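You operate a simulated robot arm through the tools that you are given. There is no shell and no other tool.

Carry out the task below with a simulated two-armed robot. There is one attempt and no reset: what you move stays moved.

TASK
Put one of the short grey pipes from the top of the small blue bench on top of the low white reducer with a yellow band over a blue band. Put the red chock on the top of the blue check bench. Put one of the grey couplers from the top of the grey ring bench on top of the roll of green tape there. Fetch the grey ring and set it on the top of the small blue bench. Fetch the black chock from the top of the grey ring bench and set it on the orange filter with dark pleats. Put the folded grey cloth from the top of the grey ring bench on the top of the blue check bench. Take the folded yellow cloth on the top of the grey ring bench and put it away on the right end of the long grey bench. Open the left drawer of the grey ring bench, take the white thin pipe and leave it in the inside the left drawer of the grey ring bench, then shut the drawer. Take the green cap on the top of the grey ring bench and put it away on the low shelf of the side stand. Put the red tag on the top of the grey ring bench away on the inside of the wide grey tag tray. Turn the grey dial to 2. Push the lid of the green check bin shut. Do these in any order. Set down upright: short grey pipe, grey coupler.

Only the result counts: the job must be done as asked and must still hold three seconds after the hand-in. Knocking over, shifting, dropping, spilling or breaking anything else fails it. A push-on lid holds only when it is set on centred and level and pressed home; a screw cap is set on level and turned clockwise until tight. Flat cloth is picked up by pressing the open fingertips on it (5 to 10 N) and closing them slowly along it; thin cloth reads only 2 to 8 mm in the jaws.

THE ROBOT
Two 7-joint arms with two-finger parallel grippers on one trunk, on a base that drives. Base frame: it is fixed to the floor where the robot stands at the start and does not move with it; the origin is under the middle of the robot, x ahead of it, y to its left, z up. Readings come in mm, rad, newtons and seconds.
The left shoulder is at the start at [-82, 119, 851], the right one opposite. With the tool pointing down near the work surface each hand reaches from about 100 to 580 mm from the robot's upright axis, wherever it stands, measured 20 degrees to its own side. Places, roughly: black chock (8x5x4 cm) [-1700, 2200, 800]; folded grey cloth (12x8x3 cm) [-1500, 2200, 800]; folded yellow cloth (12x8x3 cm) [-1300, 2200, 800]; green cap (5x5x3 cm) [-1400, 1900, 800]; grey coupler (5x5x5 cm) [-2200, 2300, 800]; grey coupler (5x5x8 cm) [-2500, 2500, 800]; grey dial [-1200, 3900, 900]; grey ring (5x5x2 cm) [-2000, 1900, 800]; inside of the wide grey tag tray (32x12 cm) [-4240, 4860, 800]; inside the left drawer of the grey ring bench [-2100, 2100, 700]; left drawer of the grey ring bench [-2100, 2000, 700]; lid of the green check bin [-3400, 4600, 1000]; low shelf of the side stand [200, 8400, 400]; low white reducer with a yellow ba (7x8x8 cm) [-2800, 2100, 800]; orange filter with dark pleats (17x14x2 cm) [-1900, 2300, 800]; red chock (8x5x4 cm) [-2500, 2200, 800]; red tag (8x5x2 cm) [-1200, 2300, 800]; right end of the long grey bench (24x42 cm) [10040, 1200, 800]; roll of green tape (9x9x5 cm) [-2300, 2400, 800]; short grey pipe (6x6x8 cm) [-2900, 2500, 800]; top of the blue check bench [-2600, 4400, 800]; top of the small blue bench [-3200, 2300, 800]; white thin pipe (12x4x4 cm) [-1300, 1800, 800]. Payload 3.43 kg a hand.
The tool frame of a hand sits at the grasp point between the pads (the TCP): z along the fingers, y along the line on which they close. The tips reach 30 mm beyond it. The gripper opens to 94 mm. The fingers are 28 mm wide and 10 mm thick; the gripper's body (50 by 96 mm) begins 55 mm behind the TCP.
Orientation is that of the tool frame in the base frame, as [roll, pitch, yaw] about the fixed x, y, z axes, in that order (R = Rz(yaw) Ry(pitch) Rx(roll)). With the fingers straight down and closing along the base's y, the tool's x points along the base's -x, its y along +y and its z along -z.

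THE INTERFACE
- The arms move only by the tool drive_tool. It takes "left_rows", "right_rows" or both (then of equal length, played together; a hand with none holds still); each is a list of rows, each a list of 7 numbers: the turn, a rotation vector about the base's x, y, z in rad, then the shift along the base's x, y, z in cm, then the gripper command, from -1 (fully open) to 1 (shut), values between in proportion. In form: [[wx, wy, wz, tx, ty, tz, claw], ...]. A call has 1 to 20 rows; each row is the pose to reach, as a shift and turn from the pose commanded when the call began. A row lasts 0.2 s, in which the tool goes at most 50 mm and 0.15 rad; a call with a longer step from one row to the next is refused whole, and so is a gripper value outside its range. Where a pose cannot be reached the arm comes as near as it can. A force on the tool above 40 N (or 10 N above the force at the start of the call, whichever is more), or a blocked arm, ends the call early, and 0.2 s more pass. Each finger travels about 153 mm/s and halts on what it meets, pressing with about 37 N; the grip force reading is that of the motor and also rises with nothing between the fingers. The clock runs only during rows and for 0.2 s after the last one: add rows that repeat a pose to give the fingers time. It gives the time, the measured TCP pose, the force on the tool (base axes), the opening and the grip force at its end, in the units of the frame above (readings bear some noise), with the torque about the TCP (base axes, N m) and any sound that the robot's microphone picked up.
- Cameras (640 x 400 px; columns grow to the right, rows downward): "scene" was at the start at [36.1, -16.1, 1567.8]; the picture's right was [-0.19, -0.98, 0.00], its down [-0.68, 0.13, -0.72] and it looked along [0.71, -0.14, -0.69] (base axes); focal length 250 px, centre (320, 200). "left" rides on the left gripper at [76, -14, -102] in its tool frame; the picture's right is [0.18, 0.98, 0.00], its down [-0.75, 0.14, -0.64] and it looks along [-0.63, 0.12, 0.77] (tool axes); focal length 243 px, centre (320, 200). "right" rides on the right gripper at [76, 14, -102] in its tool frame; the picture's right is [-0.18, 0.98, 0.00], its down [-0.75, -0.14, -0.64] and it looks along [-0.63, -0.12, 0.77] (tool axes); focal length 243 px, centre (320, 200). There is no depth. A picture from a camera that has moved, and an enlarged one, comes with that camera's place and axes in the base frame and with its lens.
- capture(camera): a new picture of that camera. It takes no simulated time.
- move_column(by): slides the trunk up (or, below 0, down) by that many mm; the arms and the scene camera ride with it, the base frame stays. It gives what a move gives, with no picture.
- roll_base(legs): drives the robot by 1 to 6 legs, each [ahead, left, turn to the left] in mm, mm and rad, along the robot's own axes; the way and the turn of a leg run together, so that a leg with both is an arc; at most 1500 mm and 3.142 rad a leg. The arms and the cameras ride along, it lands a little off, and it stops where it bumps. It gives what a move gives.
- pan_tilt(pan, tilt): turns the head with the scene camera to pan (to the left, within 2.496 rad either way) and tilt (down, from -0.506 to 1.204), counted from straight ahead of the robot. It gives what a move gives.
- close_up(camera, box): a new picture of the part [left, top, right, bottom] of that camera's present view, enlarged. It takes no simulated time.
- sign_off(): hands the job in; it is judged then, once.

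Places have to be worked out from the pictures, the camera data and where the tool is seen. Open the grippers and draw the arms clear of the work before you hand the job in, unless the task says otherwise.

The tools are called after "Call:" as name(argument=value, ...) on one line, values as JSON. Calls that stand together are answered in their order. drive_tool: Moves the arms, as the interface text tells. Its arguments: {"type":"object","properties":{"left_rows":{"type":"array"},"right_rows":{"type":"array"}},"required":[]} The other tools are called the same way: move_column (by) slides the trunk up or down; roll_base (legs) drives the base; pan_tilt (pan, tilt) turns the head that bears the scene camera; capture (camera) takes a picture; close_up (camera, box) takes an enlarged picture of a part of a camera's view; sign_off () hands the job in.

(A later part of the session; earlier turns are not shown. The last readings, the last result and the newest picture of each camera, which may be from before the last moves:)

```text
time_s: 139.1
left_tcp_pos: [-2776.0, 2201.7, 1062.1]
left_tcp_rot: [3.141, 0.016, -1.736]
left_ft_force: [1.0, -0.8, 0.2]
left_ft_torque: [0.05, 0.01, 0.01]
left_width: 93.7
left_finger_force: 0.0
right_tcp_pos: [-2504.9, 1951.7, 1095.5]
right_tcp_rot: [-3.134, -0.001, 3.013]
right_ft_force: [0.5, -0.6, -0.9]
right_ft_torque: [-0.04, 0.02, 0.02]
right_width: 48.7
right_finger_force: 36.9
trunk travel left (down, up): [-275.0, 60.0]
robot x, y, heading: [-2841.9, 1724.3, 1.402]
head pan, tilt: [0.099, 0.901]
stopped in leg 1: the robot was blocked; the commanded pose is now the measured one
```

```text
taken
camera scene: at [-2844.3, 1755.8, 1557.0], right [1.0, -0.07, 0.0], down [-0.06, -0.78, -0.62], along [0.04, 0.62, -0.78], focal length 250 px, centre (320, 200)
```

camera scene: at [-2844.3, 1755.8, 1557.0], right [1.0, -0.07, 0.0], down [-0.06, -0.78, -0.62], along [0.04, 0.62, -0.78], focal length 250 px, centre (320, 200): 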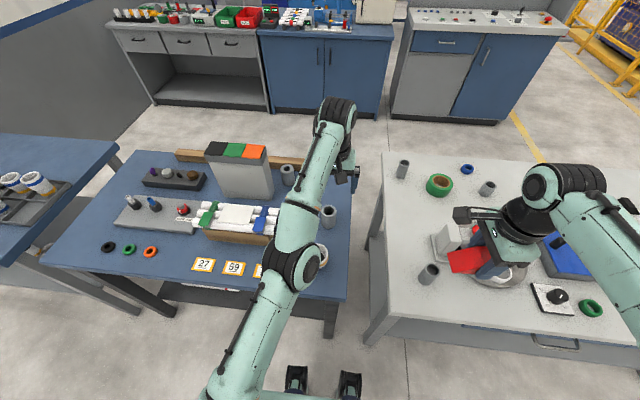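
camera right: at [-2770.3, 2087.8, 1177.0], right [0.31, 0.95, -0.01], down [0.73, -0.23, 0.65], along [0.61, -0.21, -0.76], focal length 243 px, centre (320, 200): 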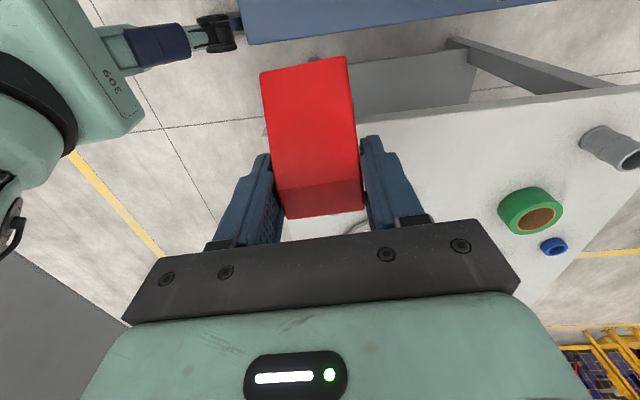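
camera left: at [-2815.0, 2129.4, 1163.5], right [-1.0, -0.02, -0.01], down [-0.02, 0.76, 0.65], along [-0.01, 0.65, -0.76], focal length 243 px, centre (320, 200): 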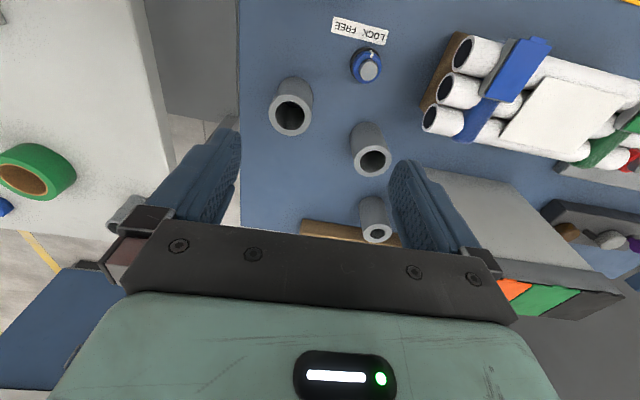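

It moved 43 mm and was blocked again. I look steeply down at the robot's right front to see what it meets.

Call:
pan_tilt(pan=-0.5, tilt=1.2)

Call:
capture(camera="scene")

Call:
pan_tilt(pan=-1.3, tilt=1.0)

Call:
capture(camera="scene")

Call:
capture(camera="right")

```text
time_s: 140.1
left_tcp_pos: [-2778.5, 2201.9, 1061.9]
left_tcp_rot: [-3.139, 0.017, -1.737]
left_ft_force: [-0.4, 0.7, 0.1]
left_ft_torque: [-0.01, -0.02, 0.02]
left_width: 94.0
left_finger_force: 0.0
right_tcp_pos: [-2507.5, 1951.7, 1096.5]
right_tcp_rot: [-3.132, 0.001, 3.014]
right_ft_force: [-0.2, 0.5, -0.5]
right_ft_torque: [0.02, 0.02, -0.03]
right_width: 48.6
right_finger_force: 37.5
trunk travel left (down, up): [-275.0, 60.0]
robot x, y, heading: [-2848.8, 1729.6, 1.401]
head pan, tilt: [-0.499, 1.201]
```

```text
taken
camera scene: at [-2818.1, 1725.0, 1537.2], right [0.78, -0.62, 0.0], down [-0.58, -0.73, -0.36], along [0.23, 0.28, -0.93], focal length 250 px, centre (320, 200)
```

scene: 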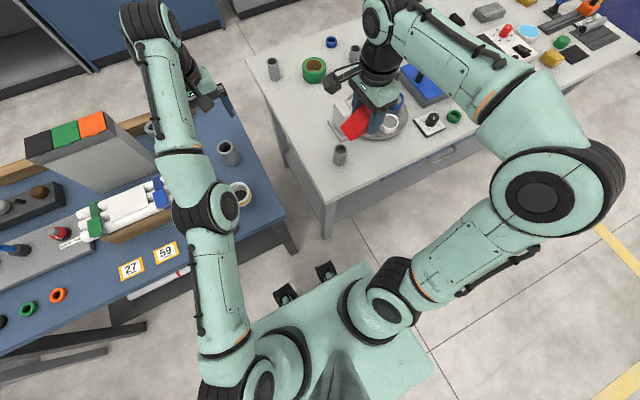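

```text
time_s: 141.2
left_tcp_pos: [-2778.0, 2201.0, 1061.2]
left_tcp_rot: [-3.139, 0.018, -1.737]
left_ft_force: [-0.5, 0.3, 0.4]
left_ft_torque: [0.0, 0.0, 0.01]
left_width: 93.7
left_finger_force: 0.0
right_tcp_pos: [-2507.3, 1954.1, 1096.3]
right_tcp_rot: [-3.133, 0.001, 3.013]
right_ft_force: [-0.3, 0.1, -1.1]
right_ft_torque: [0.01, -0.01, 0.01]
right_width: 49.0
right_finger_force: 37.6
trunk travel left (down, up): [-275.0, 60.0]
robot x, y, heading: [-2848.9, 1723.7, 1.398]
head pan, tilt: [-1.3, 1.0]
```

```text
taken
camera scene: at [-2783.5, 1688.1, 1549.7], right [0.1, -0.99, 0.0], down [-0.84, -0.08, -0.54], along [0.54, 0.05, -0.84], focal length 250 px, centre (320, 200)
```

scene: 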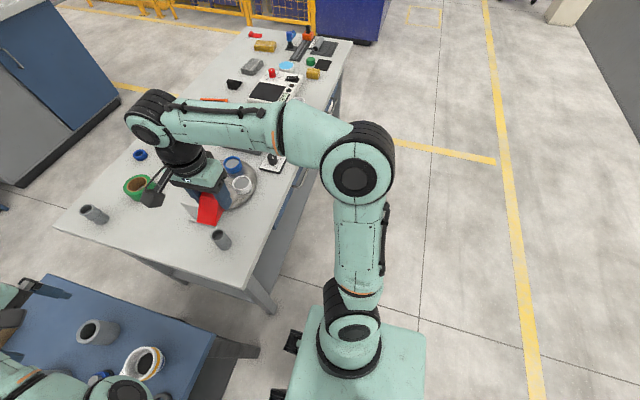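

```text
taken
camera right: at [-2582.0, 1978.7, 1197.6], right [0.31, 0.95, -0.01], down [0.73, -0.23, 0.64], along [0.61, -0.2, -0.76], focal length 243 px, centre (320, 200)
```

right: 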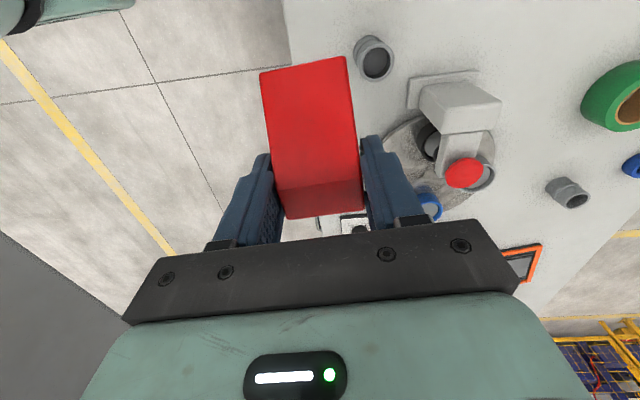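

The left elbow has dropped low and seems to lie against the reducer. Before moving I take a close look at that spot.

Call:
pan_tilt(pan=0.1, tilt=1.15)

Call:
close_up(camera="scene", box=[220, 80, 400, 230])

```text
time_s: 142.8
left_tcp_pos: [-2779.0, 2201.8, 1062.0]
left_tcp_rot: [-3.14, 0.017, -1.736]
left_ft_force: [0.6, -0.5, 0.6]
left_ft_torque: [-0.02, 0.04, -0.02]
left_width: 93.8
left_finger_force: 0.0
right_tcp_pos: [-2508.4, 1952.6, 1096.5]
right_tcp_rot: [-3.133, 0.001, 3.012]
right_ft_force: [-0.4, 0.6, -2.2]
right_ft_torque: [0.01, 0.01, 0.03]
right_width: 48.7
right_finger_force: 36.5
trunk travel left (down, up): [-275.0, 60.0]
robot x, y, heading: [-2847.0, 1726.1, 1.4]
head pan, tilt: [0.099, 1.15]
```

```text
2.67 times, centred on (310, 155) of scene
camera zoom: at [-2848.5, 1740.5, 1540.0], right [1.0, -0.07, 0.0], down [-0.07, -0.91, -0.41], along [0.03, 0.41, -0.91], focal length 667 px, centre (347, 320)
```

zoom: 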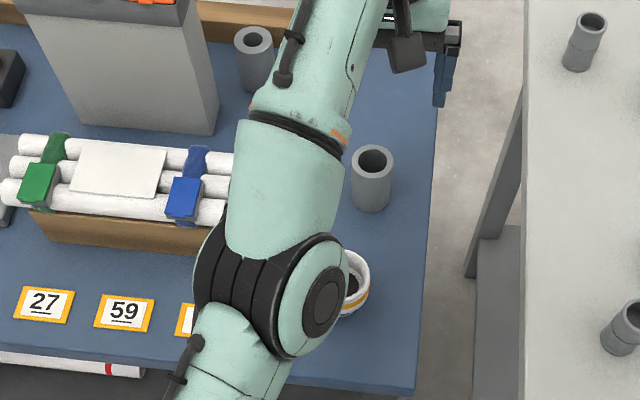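

The reducer has not moved. I back the base straight off (away from it) so the left arm can be brought back to a proper pose.

Call:
roll_base(legs=[[-160, 0, 0]])

Call:
capture(camera="scene")

```text
time_s: 144.2
left_tcp_pos: [-2807.5, 2041.2, 1063.0]
left_tcp_rot: [-3.139, 0.017, -1.733]
left_ft_force: [-0.4, 0.4, 0.0]
left_ft_torque: [0.0, -0.01, 0.04]
left_width: 93.9
left_finger_force: 0.2
right_tcp_pos: [-2536.2, 1795.0, 1097.1]
right_tcp_rot: [-3.133, 0.001, 3.018]
right_ft_force: [0.1, -0.4, -0.6]
right_ft_torque: [0.02, 0.03, -0.02]
right_width: 48.8
right_finger_force: 36.8
trunk travel left (down, up): [-275.0, 60.0]
robot x, y, heading: [-2870.9, 1565.2, 1.402]
head pan, tilt: [0.099, 1.15]
```

```text
taken
camera scene: at [-2876.0, 1580.7, 1540.1], right [1.0, -0.07, 0.0], down [-0.06, -0.91, -0.41], along [0.03, 0.41, -0.91], focal length 250 px, centre (320, 200)
```

scene: 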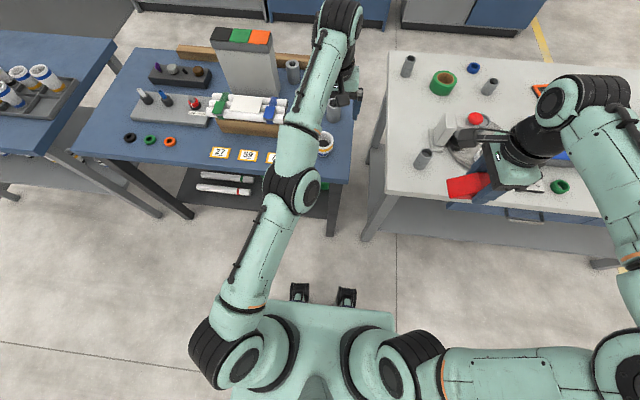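

Everything stands as before. I bring the left hand back to its own side, where the elbow has room to bend outwards again.

Call:
drive_tool(left_rows=[[0, 0, 0, -2.5, -1.5, 1, -1], [0, 0, 0, -5, -3, 2, -1], [0, 0, 0, -7.5, -5, 3, -1], [0, 0, 0, -10, -7, 4, -1], [0, 0, 0, -13, -9, 5, -1], [0, 0, 0, -16, -11, 5, -1], [0, 0, 0, -16, -11, 5, -1]])

Call:
capture(camera="scene")

```text
time_s: 145.8
left_tcp_pos: [-2967.2, 1932.9, 1109.9]
left_tcp_rot: [-3.139, 0.016, -1.733]
left_ft_force: [-0.1, -0.3, 0.1]
left_ft_torque: [0.0, 0.01, 0.02]
left_width: 94.0
left_finger_force: 0.1
right_tcp_pos: [-2535.4, 1796.0, 1095.9]
right_tcp_rot: [-3.134, 0.002, 3.018]
right_ft_force: [0.5, 1.6, -1.4]
right_ft_torque: [-0.01, 0.02, 0.0]
right_width: 49.0
right_finger_force: 37.2
trunk travel left (down, up): [-275.0, 60.0]
robot x, y, heading: [-2875.0, 1564.4, 1.406]
head pan, tilt: [0.099, 1.15]
```

```text
taken
camera scene: at [-2875.2, 1581.8, 1540.0], right [1.0, -0.07, 0.0], down [-0.06, -0.91, -0.41], along [0.03, 0.41, -0.91], focal length 250 px, centre (320, 200)
```

scene: 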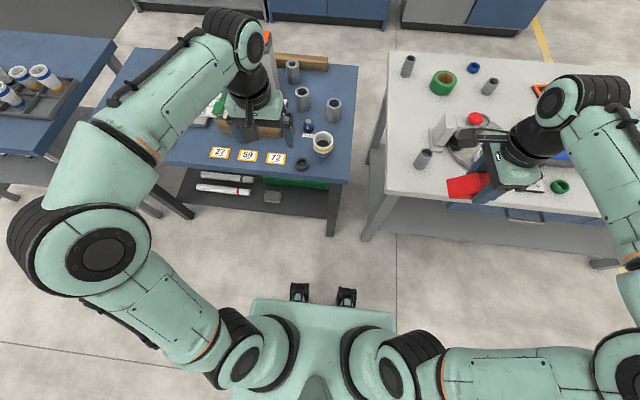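

The arm is back in its good configuration, and reducer and ring stand untouched. I drive to a stand with the pipe well on the left hand's own side.

Call:
roll_base(legs=[[0, -72, -0.02], [170, 0, 0]])

Call:
capture(camera="scene")

Call:
capture(camera="left")

```text
time_s: 148.2
left_tcp_pos: [-2857.8, 2084.3, 1109.9]
left_tcp_rot: [-3.141, 0.018, -1.753]
left_ft_force: [-0.4, 0.2, -1.1]
left_ft_torque: [0.0, 0.01, 0.01]
left_width: 94.0
left_finger_force: 0.2
right_tcp_pos: [-2427.8, 1937.1, 1095.3]
right_tcp_rot: [-3.134, -0.002, 2.995]
right_ft_force: [0.0, -0.9, -1.3]
right_ft_torque: [0.01, -0.01, -0.03]
right_width: 48.7
right_finger_force: 36.9
trunk travel left (down, up): [-275.0, 60.0]
robot x, y, heading: [-2770.3, 1716.1, 1.383]
head pan, tilt: [0.099, 1.15]
stopped in leg 2: the robot was blocked; the commanded pose is now the measured one
```

```text
taken
camera scene: at [-2772.4, 1730.7, 1540.1], right [1.0, -0.09, 0.0], down [-0.08, -0.91, -0.41], along [0.04, 0.41, -0.91], focal length 250 px, centre (320, 200)
```

scene: 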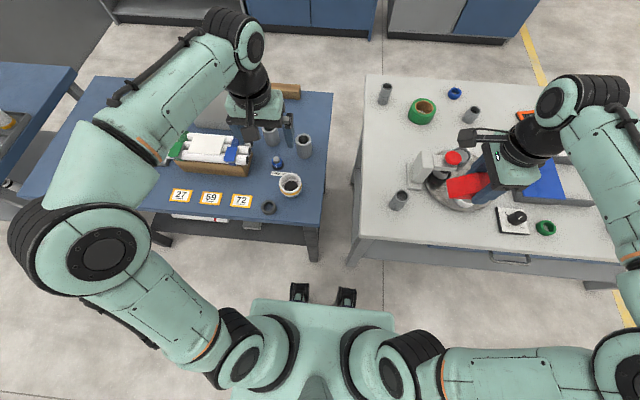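

```text
taken
camera left: at [-2856.3, 2003.9, 1211.2], right [-1.0, 0.0, 0.0], down [0.0, 0.76, 0.65], along [0.0, 0.65, -0.76], focal length 243 px, centre (320, 200)
```

left: 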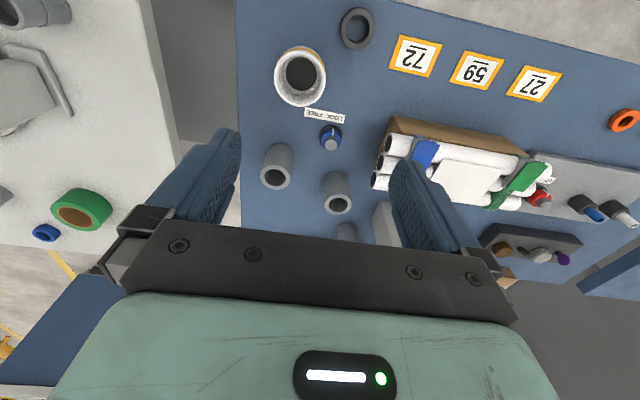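

The base stopped against a bench leg slightly early, which is fine: the pipe is now 519 ahead and 106 left. I bring the left hand over the pipe.

Call:
drive_tool(left_rows=[[0, 0, 0, 2, 4, -2, -1], [0, 0, 0, 4, 8, -4, -1], [0, 0, 0, 6, 12, -6, -1], [0, 0, 0, 7.8, 15, -8, -1], [0, 0, 0, 7.8, 16, -12, -1], [0, 0, 0, 7.8, 16, -16, -1], [0, 0, 0, 7.8, 16, -16, -1], [0, 0, 0, 7.8, 16, -16, -1]])

Call:
capture(camera="left")

Call:
capture(camera="scene")

```text
time_s: 150.1
left_tcp_pos: [-2776.0, 2242.6, 951.5]
left_tcp_rot: [-3.141, 0.018, -1.756]
left_ft_force: [0.0, 1.0, 0.0]
left_ft_torque: [0.03, 0.0, -0.02]
left_width: 94.0
left_finger_force: 0.0
right_tcp_pos: [-2427.7, 1937.1, 1097.1]
right_tcp_rot: [-3.133, 0.003, 2.993]
right_ft_force: [0.2, -0.7, -0.8]
right_ft_torque: [0.0, 0.0, -0.02]
right_width: 48.7
right_finger_force: 36.6
trunk travel left (down, up): [-275.0, 60.0]
robot x, y, heading: [-2768.3, 1716.2, 1.382]
head pan, tilt: [0.099, 1.15]
```

```text
taken
camera left: at [-2776.8, 2162.6, 1052.0], right [-1.0, 0.0, -0.01], down [0.0, 0.76, 0.65], along [0.0, 0.65, -0.76], focal length 243 px, centre (320, 200)
```

left: 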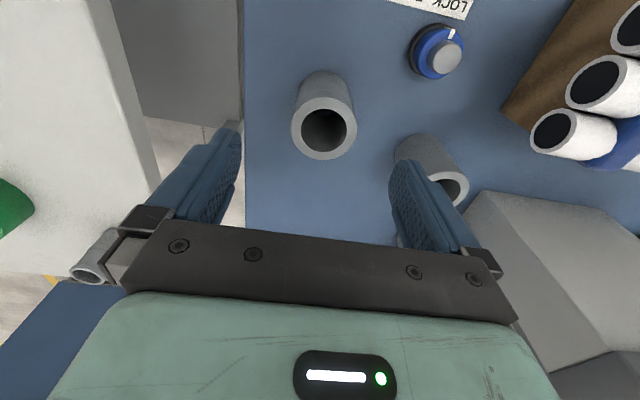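

```text
taken
camera scene: at [-2772.5, 1730.8, 1540.0], right [1.0, -0.09, 0.0], down [-0.08, -0.91, -0.41], along [0.04, 0.41, -0.91], focal length 250 px, centre (320, 200)
```

scene: 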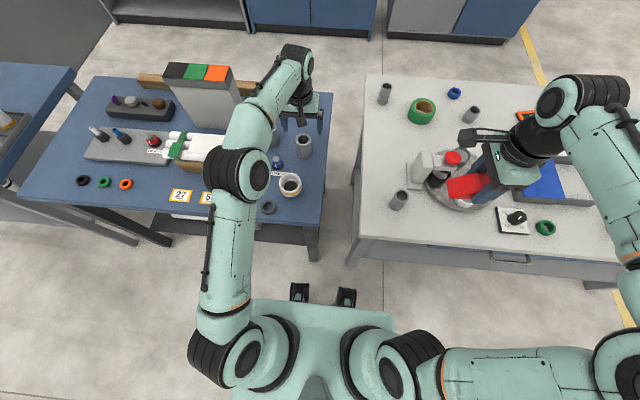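

The elbow stays well up this time, and the pipe is nearly centred. I correct a few millimetres and lower around it.

Call:
drive_tool(left_rows=[[0, 0, 0, -0.3, -0.4, -2, -1], [0, 0, 0, -0.3, -0.4, -4, -1], [0, 0, 0, -0.3, -0.4, -6, -1], [0, 0, 0, -0.3, -0.4, -7.5, -1], [0, 0, 0, -0.3, -0.4, -9, -1], [0, 0, 0, -0.3, -0.4, -9, -1], [0, 0, 0, -0.3, -0.4, -9, -1]])

Call:
capture(camera="left")

Call:
capture(camera="scene")

```text
time_s: 151.7
left_tcp_pos: [-2781.0, 2239.9, 861.5]
left_tcp_rot: [-3.14, 0.018, -1.757]
left_ft_force: [-0.6, -0.2, -0.1]
left_ft_torque: [0.02, -0.01, -0.02]
left_width: 94.2
left_finger_force: 0.1
right_tcp_pos: [-2428.2, 1936.5, 1096.4]
right_tcp_rot: [-3.134, 0.001, 2.991]
right_ft_force: [0.1, 0.0, -1.1]
right_ft_torque: [0.02, -0.01, -0.01]
right_width: 48.7
right_finger_force: 37.2
trunk travel left (down, up): [-275.0, 60.0]
robot x, y, heading: [-2767.2, 1715.7, 1.378]
head pan, tilt: [0.099, 1.15]
```

```text
taken
camera left: at [-2780.4, 2159.0, 962.4], right [-1.0, 0.0, -0.01], down [0.0, 0.76, 0.65], along [0.01, 0.65, -0.76], focal length 243 px, centre (320, 200)
```

left: 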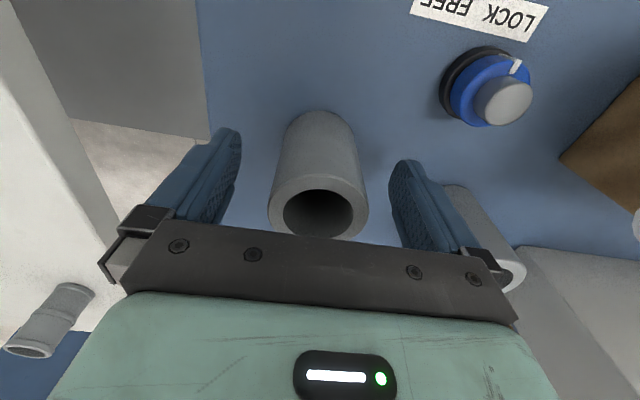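

```text
taken
camera scene: at [-2772.6, 1730.7, 1540.0], right [1.0, -0.09, 0.0], down [-0.09, -0.91, -0.41], along [0.04, 0.41, -0.91], focal length 250 px, centre (320, 200)
```

scene: 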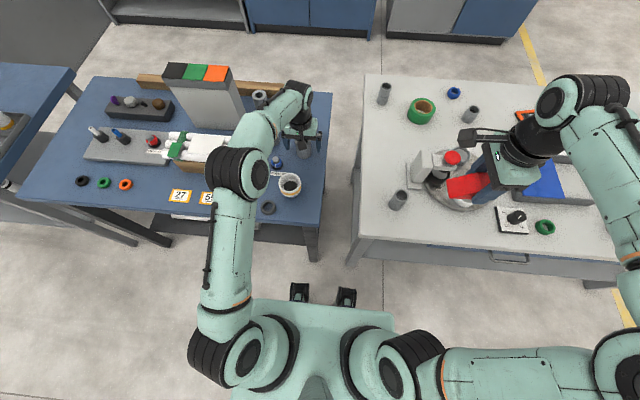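

The pipe is centred between the fingers. I close and lift.

Call:
drive_tool(left_rows=[[0, 0, 0, 0, 0, 0, -0.7], [0, 0, 0, 0, 0, 0, -0.4], [0, 0, 0, 0, 0, 0, -0.1], [0, 0, 0, 0, 0, 0, 0.2], [0, 0, 0, 0, 0, 0, 0.3], [0, 0, 0, 0, 0, 0, 0.3]])

Call:
drive_tool(left_rows=[[0, 0, 0, 0, 0, 0.5, 0.4], [0, 0, 0, 0, 0, 2, 0.4], [0, 0, 0, 0, 0, 4, 0.4], [0, 0, 0, 0, 0, 7, 0.4], [0, 0, 0, 0, 0, 10, 0.4], [0, 0, 0, 0, 0, 13, 0.4], [0, 0, 0, 0, 0, 13, 0.4]])

Call:
capture(camera="left")

```text
time_s: 153.1
left_tcp_pos: [-2778.7, 2239.1, 861.0]
left_tcp_rot: [-3.139, 0.018, -1.761]
left_ft_force: [-0.4, -0.3, -0.6]
left_ft_torque: [0.0, 0.03, -0.03]
left_width: 54.2
left_finger_force: 37.1
right_tcp_pos: [-2427.2, 1935.1, 1097.5]
right_tcp_rot: [-3.133, 0.002, 2.99]
right_ft_force: [0.0, -0.2, -1.6]
right_ft_torque: [-0.01, 0.0, 0.02]
right_width: 48.9
right_finger_force: 37.2
trunk travel left (down, up): [-275.0, 60.0]
robot x, y, heading: [-2768.4, 1714.6, 1.37]
head pan, tilt: [0.099, 1.15]
```

```text
time_s: 154.7
left_tcp_pos: [-2776.5, 2241.2, 988.4]
left_tcp_rot: [-3.14, 0.017, -1.763]
left_ft_force: [-0.6, 0.3, -0.9]
left_ft_torque: [0.09, 0.03, 0.0]
left_width: 54.3
left_finger_force: 37.2
right_tcp_pos: [-2426.0, 1936.0, 1097.1]
right_tcp_rot: [-3.132, 0.002, 2.99]
right_ft_force: [-0.3, 0.5, -0.4]
right_ft_torque: [0.02, 0.0, 0.0]
right_width: 48.6
right_finger_force: 36.8
trunk travel left (down, up): [-275.0, 60.0]
robot x, y, heading: [-2769.9, 1717.3, 1.372]
head pan, tilt: [0.099, 1.15]
```

```text
taken
camera left: at [-2776.5, 2159.9, 1090.5], right [-1.0, 0.0, -0.01], down [0.0, 0.76, 0.65], along [0.01, 0.65, -0.76], focal length 243 px, centre (320, 200)
```

left: 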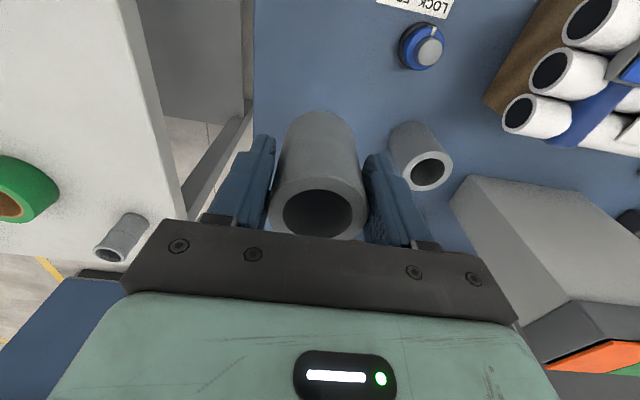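

Held at 54 mm. I move toward the reducer, stopping 60 mm short in y, to measure its rim from a closer view.

Call:
drive_tool(left_rows=[[0, 0, 0, -1.5, -3, 1, 0.4], [0, 0, 0, -3, -6, 1, 0.4], [0, 0, 0, -5, -9, 1, 0.4], [0, 0, 0, -5.5, -9, 1, 0.4], [0, 0, 0, -5.5, -9, 1, 0.4]])

Call:
capture(camera="left")

Call:
close_up(camera="scene", box=[230, 120, 350, 230])

```text
time_s: 155.8
left_tcp_pos: [-2833.3, 2150.9, 998.2]
left_tcp_rot: [-3.138, 0.016, -1.76]
left_ft_force: [0.5, -0.4, -0.8]
left_ft_torque: [-0.01, -0.03, 0.0]
left_width: 54.2
left_finger_force: 37.0
right_tcp_pos: [-2427.3, 1934.4, 1095.7]
right_tcp_rot: [-3.132, 0.002, 2.99]
right_ft_force: [-0.1, -0.8, -1.3]
right_ft_torque: [0.03, -0.02, 0.0]
right_width: 48.5
right_finger_force: 36.9
trunk travel left (down, up): [-275.0, 60.0]
robot x, y, heading: [-2769.0, 1715.9, 1.378]
head pan, tilt: [0.099, 1.15]
```

```text
taken
camera left: at [-2833.0, 2070.0, 1099.3], right [-1.0, 0.0, -0.01], down [0.0, 0.76, 0.65], along [0.01, 0.65, -0.76], focal length 243 px, centre (320, 200)
```

left: 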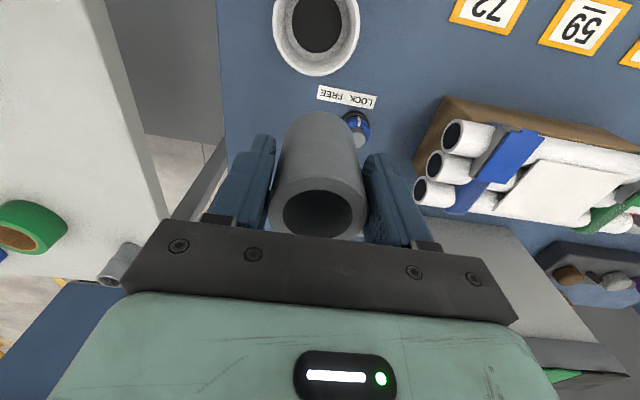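

```text
3.64 times, centred on (290, 175) of scene
camera zoom: at [-2772.8, 1730.3, 1540.0], right [1.0, -0.1, 0.0], down [-0.09, -0.91, -0.41], along [0.04, 0.41, -0.91], focal length 910 px, centre (429, 291)
```

zoom: 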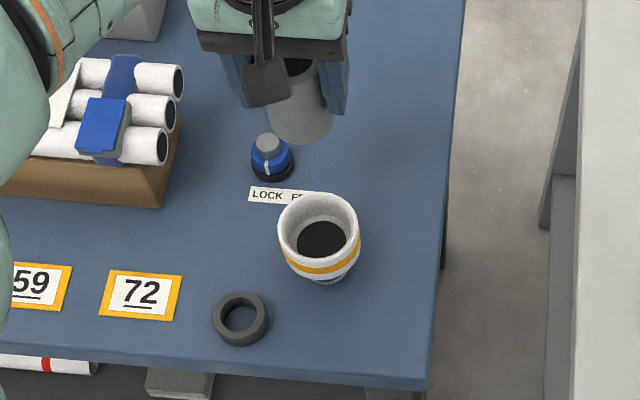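

Both views put the reducer's rim centre at (−2829, 2091), rim about 68 mm wide. I move the pipe over it and check from the scene camera.

Call:
drive_tool(left_rows=[[0, 0, 0, 0.2, -2, 0, 0.4], [0, 0, 0, 0.4, -4, 0, 0.4], [0, 0, 0, 0.4, -6, 0, 0.4], [0, 0, 0, 0.4, -6, -2, 0.4], [0, 0, 0, 0.4, -6, -4, 0.4], [0, 0, 0, 0.4, -6, -4.5, 0.4], [0, 0, 0, 0.4, -6, -4.5, 0.4]])

Call:
capture(camera="left")

Call:
close_up(camera="scene", box=[230, 120, 350, 230])

```text
time_s: 157.4
left_tcp_pos: [-2829.3, 2090.8, 953.8]
left_tcp_rot: [-3.141, 0.019, -1.759]
left_ft_force: [0.0, -0.2, -1.5]
left_ft_torque: [-0.04, -0.03, 0.05]
left_width: 54.3
left_finger_force: 37.1
right_tcp_pos: [-2427.7, 1935.1, 1095.9]
right_tcp_rot: [-3.134, 0.002, 2.99]
right_ft_force: [0.7, -0.1, -1.4]
right_ft_torque: [-0.07, -0.02, -0.01]
right_width: 48.8
right_finger_force: 36.7
trunk travel left (down, up): [-275.0, 60.0]
robot x, y, heading: [-2768.5, 1713.8, 1.375]
head pan, tilt: [0.099, 1.15]
```

```text
taken
camera left: at [-2830.0, 2011.1, 1055.7], right [-1.0, 0.0, -0.01], down [0.0, 0.76, 0.65], along [0.01, 0.65, -0.76], focal length 243 px, centre (320, 200)
```

left: 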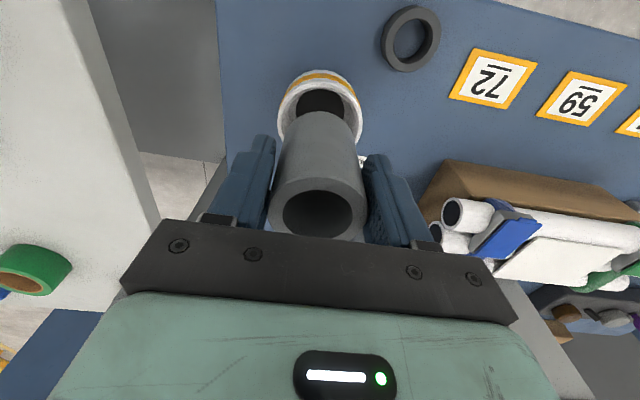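

```text
3.64 times, centred on (290, 175) of scene
camera zoom: at [-2772.8, 1730.9, 1540.0], right [1.0, -0.1, 0.0], down [-0.09, -0.91, -0.41], along [0.04, 0.41, -0.91], focal length 910 px, centre (429, 291)
```

zoom: 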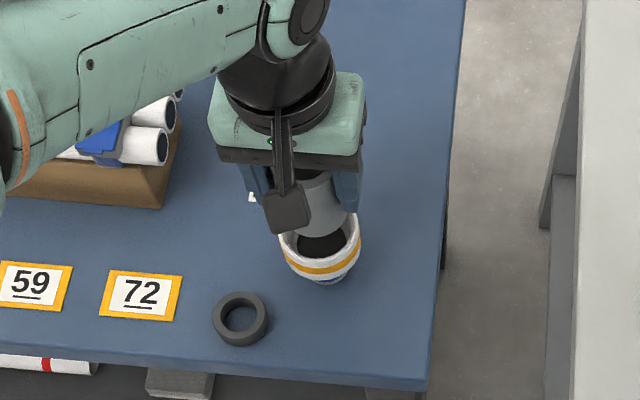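

Lateral alignment is good, but both views suggest the pipe's lower end is some 9 mm too far in +y. I shift it back by 9 mm and look again.

Call:
drive_tool(left_rows=[[0, 0, 0, 0, -0.5, 0, 0.4], [0, 0, 0, 0, -0.9, 0, 0.4], [0, 0, 0, 0, -0.9, -0.5, 0.4], [0, 0, 0, 0, -0.9, -0.5, 0.4]])

Call:
close_up(camera="left", box=[240, 40, 400, 160])

Call:
close_up(camera="scene", box=[260, 160, 340, 210])

```text
time_s: 158.4
left_tcp_pos: [-2831.5, 2081.1, 948.8]
left_tcp_rot: [-3.14, 0.018, -1.76]
left_ft_force: [-0.5, 0.2, -1.3]
left_ft_torque: [0.02, 0.0, 0.0]
left_width: 54.0
left_finger_force: 37.0
right_tcp_pos: [-2428.1, 1934.0, 1095.5]
right_tcp_rot: [-3.133, 0.001, 2.99]
right_ft_force: [-0.4, 0.7, -0.8]
right_ft_torque: [-0.02, 0.01, 0.0]
right_width: 48.7
right_finger_force: 37.3
trunk travel left (down, up): [-275.0, 60.0]
robot x, y, heading: [-2770.0, 1712.8, 1.372]
head pan, tilt: [0.099, 1.15]
```

```text
3.33 times, centred on (320, 100) of left
camera zoom: at [-2831.7, 2001.9, 1050.7], right [-1.0, 0.0, -0.01], down [0.0, 0.76, 0.65], along [0.01, 0.65, -0.76], focal length 809 px, centre (320, 533)
```

zoom: 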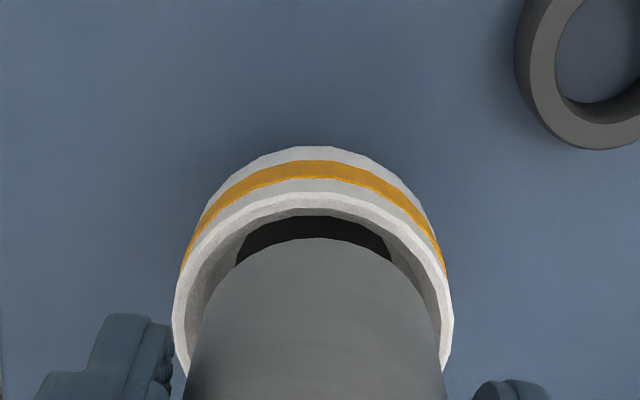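

```text
8.00 times, centred on (300, 185) of scene
camera zoom: at [-2772.9, 1730.9, 1540.0], right [1.0, -0.1, 0.0], down [-0.09, -0.91, -0.41], along [0.04, 0.41, -0.91], focal length 2001 px, centre (480, 320)
```

zoom: 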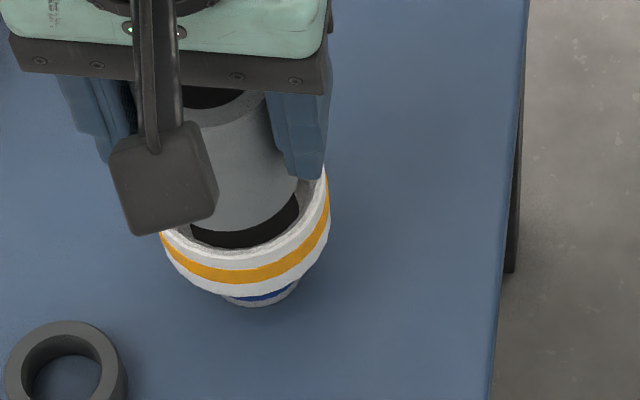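

Now the pipe's edge sits evenly inside the rim in both views (concentric within about 2 mm). I lower slowly until contact.

Call:
drive_tool(left_rows=[[0, 0, 0, 0, 0.1, -0.3, 0.4], [0, 0, 0, 0, 0.1, -0.6, 0.4], [0, 0, 0, 0, 0.1, -0.8, 0.4], [0, 0, 0, 0, 0.1, -0.95, 0.4], [0, 0, 0, 0, 0.1, -1.1, 0.4]])

Call:
close_up(camera="left", box=[240, 40, 400, 160])

```text
time_s: 159.7
left_tcp_pos: [-2831.6, 2083.4, 936.0]
left_tcp_rot: [-3.14, 0.018, -1.76]
left_ft_force: [-0.8, 0.2, -1.1]
left_ft_torque: [0.0, 0.02, -0.03]
left_width: 54.1
left_finger_force: 37.2
right_tcp_pos: [-2427.4, 1936.7, 1096.1]
right_tcp_rot: [-3.131, 0.002, 2.992]
right_ft_force: [-0.3, 0.4, -0.8]
right_ft_torque: [0.02, 0.04, 0.01]
right_width: 48.7
right_finger_force: 36.7
trunk travel left (down, up): [-275.0, 60.0]
robot x, y, heading: [-2771.9, 1714.7, 1.374]
head pan, tilt: [0.099, 1.15]
```

```text
3.33 times, centred on (320, 100) of left
camera zoom: at [-2831.3, 2002.3, 1039.2], right [-1.0, 0.0, -0.01], down [0.0, 0.76, 0.65], along [0.01, 0.65, -0.76], focal length 809 px, centre (320, 533)
```

zoom: 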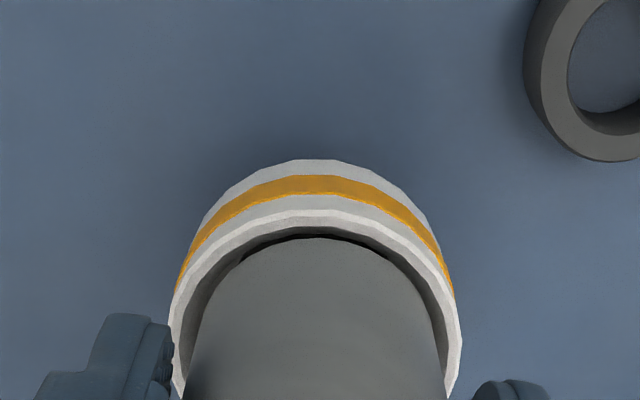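

No contact yet; the rim flares, so the pipe may seat a little inside. I go on down in small steps.

Call:
drive_tool(left_rows=[[0, 0, 0, 0, 0, -0.2, 0.4], [0, 0, 0, 0, 0, -0.4, 0.4], [0, 0, 0, 0, 0, -0.6, 0.4], [0, 0, 0, 0, 0, -0.8, 0.4], [0, 0, 0, 0, 0, -1.0, 0.4], [0, 0, 0, 0, 0, -1.2, 0.4]])

Call:
close_up(camera="left", box=[240, 40, 400, 160])

Call:
close_up(camera="scene", box=[260, 160, 340, 210])

```text
time_s: 161.1
left_tcp_pos: [-2831.5, 2083.4, 926.5]
left_tcp_rot: [-3.14, 0.017, -1.758]
left_ft_force: [1.0, 0.5, -0.7]
left_ft_torque: [0.01, 0.01, -0.02]
left_width: 54.3
left_finger_force: 36.9
right_tcp_pos: [-2428.1, 1936.1, 1096.0]
right_tcp_rot: [-3.133, 0.003, 2.991]
right_ft_force: [-0.2, -0.5, -0.9]
right_ft_torque: [0.02, -0.06, 0.0]
right_width: 48.5
right_finger_force: 37.3
trunk travel left (down, up): [-275.0, 60.0]
robot x, y, heading: [-2770.4, 1715.1, 1.381]
head pan, tilt: [0.099, 1.15]
```

```text
3.33 times, centred on (320, 100) of left
camera zoom: at [-2832.0, 2002.1, 1027.8], right [-1.0, 0.0, -0.01], down [0.0, 0.76, 0.65], along [0.01, 0.65, -0.76], focal length 809 px, centre (320, 533)
```

zoom: 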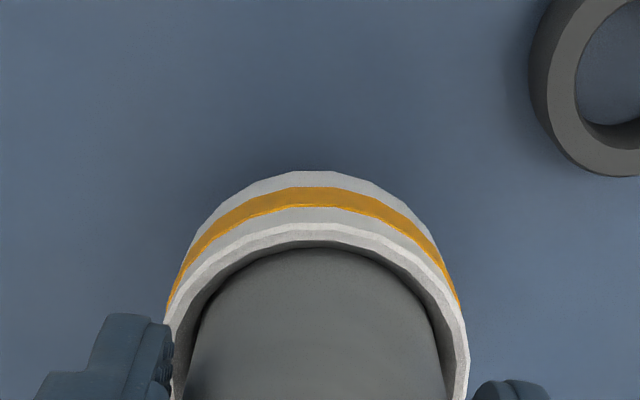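

```text
8.00 times, centred on (300, 185) of scene
camera zoom: at [-2773.1, 1731.0, 1540.0], right [1.0, -0.09, 0.0], down [-0.09, -0.91, -0.41], along [0.04, 0.41, -0.91], focal length 2001 px, centre (480, 320)
```

zoom: 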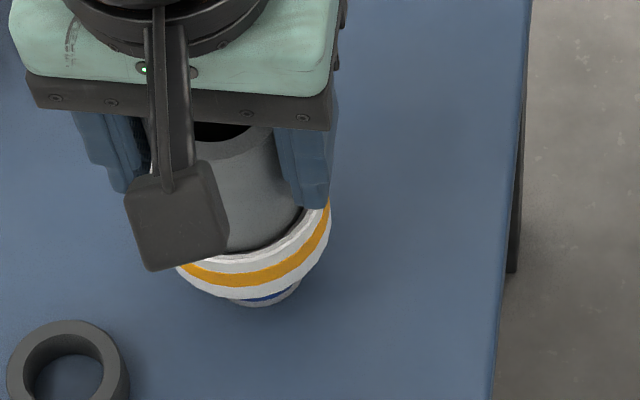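

Still no contact; I continue down in 2 mm steps, but not below TCP z 914 so that the fingertips stay above the rim.

Call:
drive_tool(left_rows=[[0, 0, 0, 0, 0, -0.2, 0.4], [0, 0, 0, 0, 0, -0.4, 0.4], [0, 0, 0, 0, 0, -0.6, 0.4], [0, 0, 0, 0, 0, -0.8, 0.4], [0, 0, 0, 0, 0, -1.0, 0.4]])

Call:
close_up(camera="left", box=[240, 40, 400, 160])

Call:
close_up(camera="scene", box=[260, 160, 340, 210])

```text
time_s: 162.2
left_tcp_pos: [-2832.1, 2082.5, 915.3]
left_tcp_rot: [-3.141, 0.016, -1.759]
left_ft_force: [0.8, 0.5, -0.7]
left_ft_torque: [0.05, 0.0, 0.02]
left_width: 54.1
left_finger_force: 36.8
right_tcp_pos: [-2428.4, 1936.6, 1096.5]
right_tcp_rot: [-3.133, 0.001, 2.992]
right_ft_force: [0.5, 0.6, -1.0]
right_ft_torque: [-0.01, 0.0, 0.01]
right_width: 48.7
right_finger_force: 37.3
trunk travel left (down, up): [-275.0, 60.0]
robot x, y, heading: [-2768.5, 1712.5, 1.382]
head pan, tilt: [0.099, 1.15]
```

```text
3.33 times, centred on (320, 100) of left
camera zoom: at [-2832.2, 2002.6, 1017.0], right [-1.0, 0.0, 0.0], down [0.0, 0.76, 0.65], along [0.0, 0.65, -0.76], focal length 809 px, centre (320, 533)
```

zoom: 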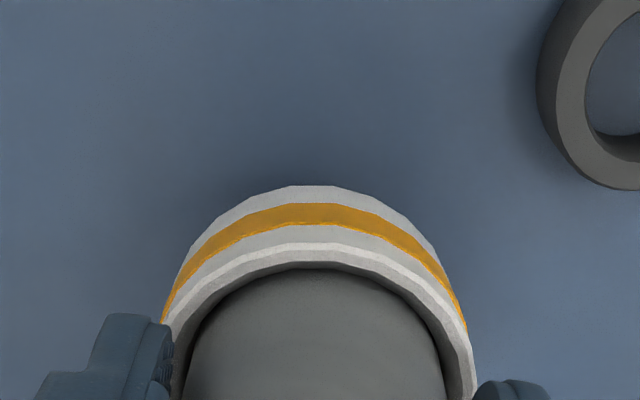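

```text
8.00 times, centred on (300, 185) of scene
camera zoom: at [-2773.1, 1731.2, 1540.0], right [1.0, -0.09, 0.0], down [-0.08, -0.91, -0.41], along [0.04, 0.41, -0.91], focal length 2001 px, centre (480, 320)
```

zoom: 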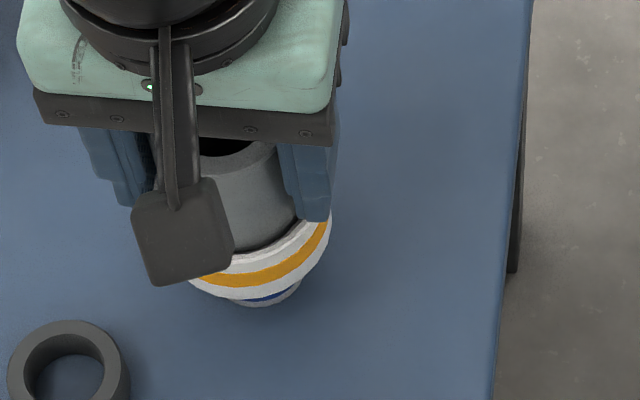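

The pipe fits into the reducer's wide socket and is centred in it. I ease the fingers open just a little so it settles, then look.

Call:
drive_tool(left_rows=[[0, 0, 0, 0, 0, 0, -0.16], [0, 0, 0, 0, 0, 0, -0.19], [0, 0, 0, 0, 0, 0, -0.22], [0, 0, 0, 0, 0, 0, -0.24], [0, 0, 0, 0, 0, 0, -0.24]])

Call:
capture(camera="left")

Call:
close_up(camera="scene", box=[260, 160, 340, 210])

```text
time_s: 163.4
left_tcp_pos: [-2832.2, 2083.1, 915.5]
left_tcp_rot: [-3.14, 0.018, -1.756]
left_ft_force: [-0.3, 0.0, -0.6]
left_ft_torque: [0.01, 0.01, 0.0]
left_width: 58.3
left_finger_force: 0.1
right_tcp_pos: [-2428.6, 1937.6, 1096.0]
right_tcp_rot: [-3.134, 0.001, 2.994]
right_ft_force: [0.2, 0.9, -0.5]
right_ft_torque: [-0.03, 0.01, 0.02]
right_width: 48.8
right_finger_force: 37.0
trunk travel left (down, up): [-275.0, 60.0]
robot x, y, heading: [-2770.3, 1717.7, 1.377]
head pan, tilt: [0.099, 1.15]
```

```text
taken
camera left: at [-2832.2, 2002.5, 1017.2], right [-1.0, 0.0, -0.01], down [0.0, 0.76, 0.65], along [0.0, 0.65, -0.76], focal length 243 px, centre (320, 200)
```

left: 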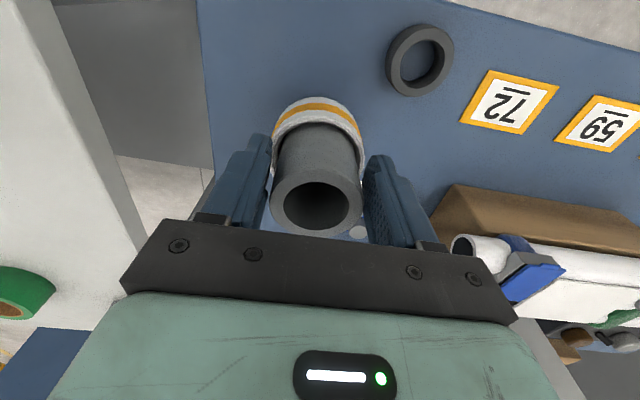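

```text
8.00 times, centred on (300, 185) of scene
camera zoom: at [-2773.0, 1731.0, 1540.0], right [1.0, -0.09, 0.0], down [-0.08, -0.91, -0.41], along [0.04, 0.41, -0.91], focal length 2001 px, centre (480, 320)
```

zoom: 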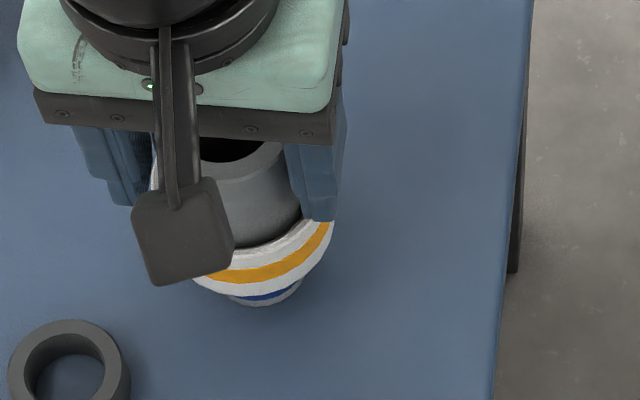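

It has settled and stands upright. I open a bit more and rise straight up.

Call:
drive_tool(left_rows=[[0, 0, 0, 0, 0, 0, -0.35], [0, 0, 0, 0, 0, 0, -0.45], [0, 0, 0, 0, 0, 1, -0.5], [0, 0, 0, 0, 0, 3, -0.5], [0, 0, 0, 0, 0, 6, -0.5], [0, 0, 0, 0, 0, 10, -0.5], [0, 0, 0, 0, 0, 14, -0.5], [0, 0, 0, 0, 0, 17, -0.5], [0, 0, 0, 0, 0, 17, -0.5]])

Call:
capture(camera="left")

Call:
close_up(camera="scene", box=[250, 140, 350, 220])

```text
time_s: 165.4
left_tcp_pos: [-2832.5, 2083.8, 1091.4]
left_tcp_rot: [-3.14, 0.017, -1.756]
left_ft_force: [-0.7, 0.7, 0.4]
left_ft_torque: [0.02, 0.03, 0.0]
left_width: 70.3
left_finger_force: 0.0
right_tcp_pos: [-2428.0, 1937.3, 1095.8]
right_tcp_rot: [-3.132, 0.002, 2.994]
right_ft_force: [0.3, -0.2, -0.7]
right_ft_torque: [0.01, -0.01, -0.01]
right_width: 48.8
right_finger_force: 37.2
trunk travel left (down, up): [-275.0, 60.0]
robot x, y, heading: [-2764.3, 1713.5, 1.374]
head pan, tilt: [0.099, 1.15]
```

```text
taken
camera left: at [-2831.6, 2002.9, 1192.7], right [-1.0, 0.0, -0.01], down [0.0, 0.76, 0.65], along [0.0, 0.65, -0.76], focal length 243 px, centre (320, 200)
```

left: 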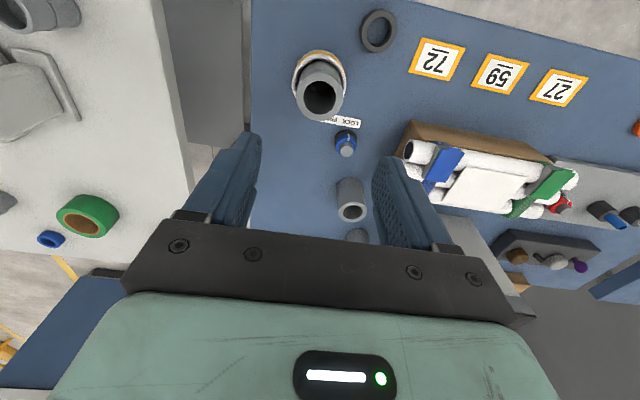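

```text
5.00 times, centred on (300, 180) of scene
camera zoom: at [-2773.1, 1731.3, 1540.0], right [1.0, -0.09, 0.0], down [-0.08, -0.91, -0.41], along [0.04, 0.41, -0.91], focal length 1251 px, centre (420, 300)
```

zoom: 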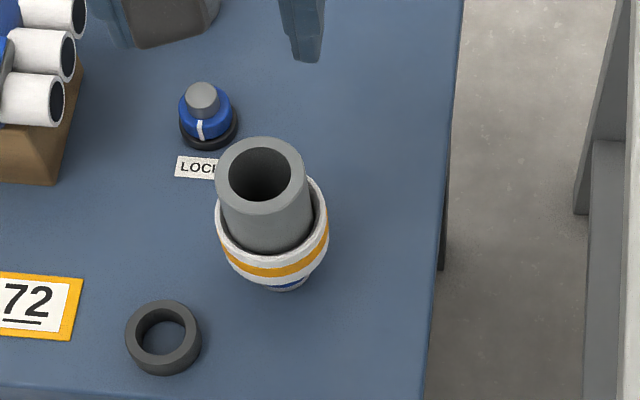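

The short grey pipe stands upright in the reducer. The remaining bench items are near its back edge, so I now drive round the right end of the grey bench with the red chock in the right hand; first part of the route.

Call:
roll_base(legs=[[-580, 0, 0], [0, 0, -1.375], [1300, 0, 0], [950, 0, 0], [0, 0, 1.571]])

Call:
pan_tilt(pan=0.0, tilt=0.5)

Call:
capture(camera="scene")

```text
time_s: 186.6
left_tcp_pos: [-811.3, 1461.6, 1090.6]
left_tcp_rot: [-3.14, 0.018, -1.515]
left_ft_force: [0.7, -0.3, 0.0]
left_ft_torque: [0.0, 0.05, 0.02]
left_width: 70.6
left_finger_force: 0.1
right_tcp_pos: [-383.5, 1415.9, 1097.0]
right_tcp_rot: [-3.133, 0.002, -3.047]
right_ft_force: [-0.2, -0.5, -0.8]
right_ft_torque: [-0.01, 0.01, 0.03]
right_width: 48.7
right_finger_force: 37.5
trunk travel left (down, up): [-275.0, 60.0]
robot x, y, heading: [-664.4, 1120.1, 1.624]
head pan, tilt: [0.099, 1.15]
```

```text
time_s: 187.7
left_tcp_pos: [-811.5, 1462.2, 1090.3]
left_tcp_rot: [-3.14, 0.016, -1.516]
left_ft_force: [-0.5, 0.0, 0.1]
left_ft_torque: [-0.02, 0.0, -0.02]
left_width: 70.4
left_finger_force: 0.1
right_tcp_pos: [-383.6, 1415.3, 1096.3]
right_tcp_rot: [-3.132, 0.002, -3.047]
right_ft_force: [-0.8, -0.2, -0.4]
right_ft_torque: [0.02, 0.0, 0.02]
right_width: 48.7
right_finger_force: 36.9
trunk travel left (down, up): [-275.0, 60.0]
robot x, y, heading: [-666.1, 1119.2, 1.62]
head pan, tilt: [0.0, 0.499]
```

```text
taken
camera scene: at [-665.4, 1166.3, 1590.8], right [1.0, 0.05, 0.0], down [0.02, -0.48, -0.88], along [-0.04, 0.88, -0.48], focal length 250 px, centre (320, 200)
```

scene: 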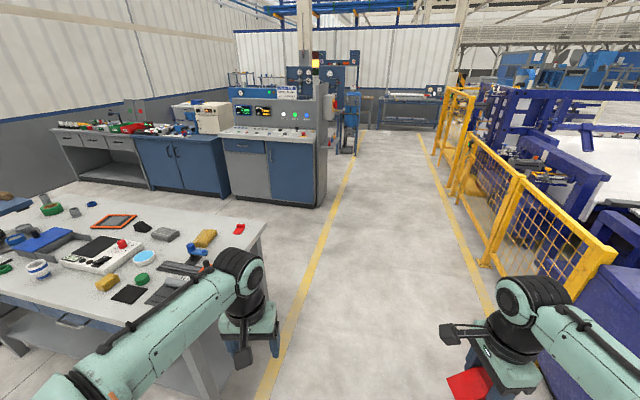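

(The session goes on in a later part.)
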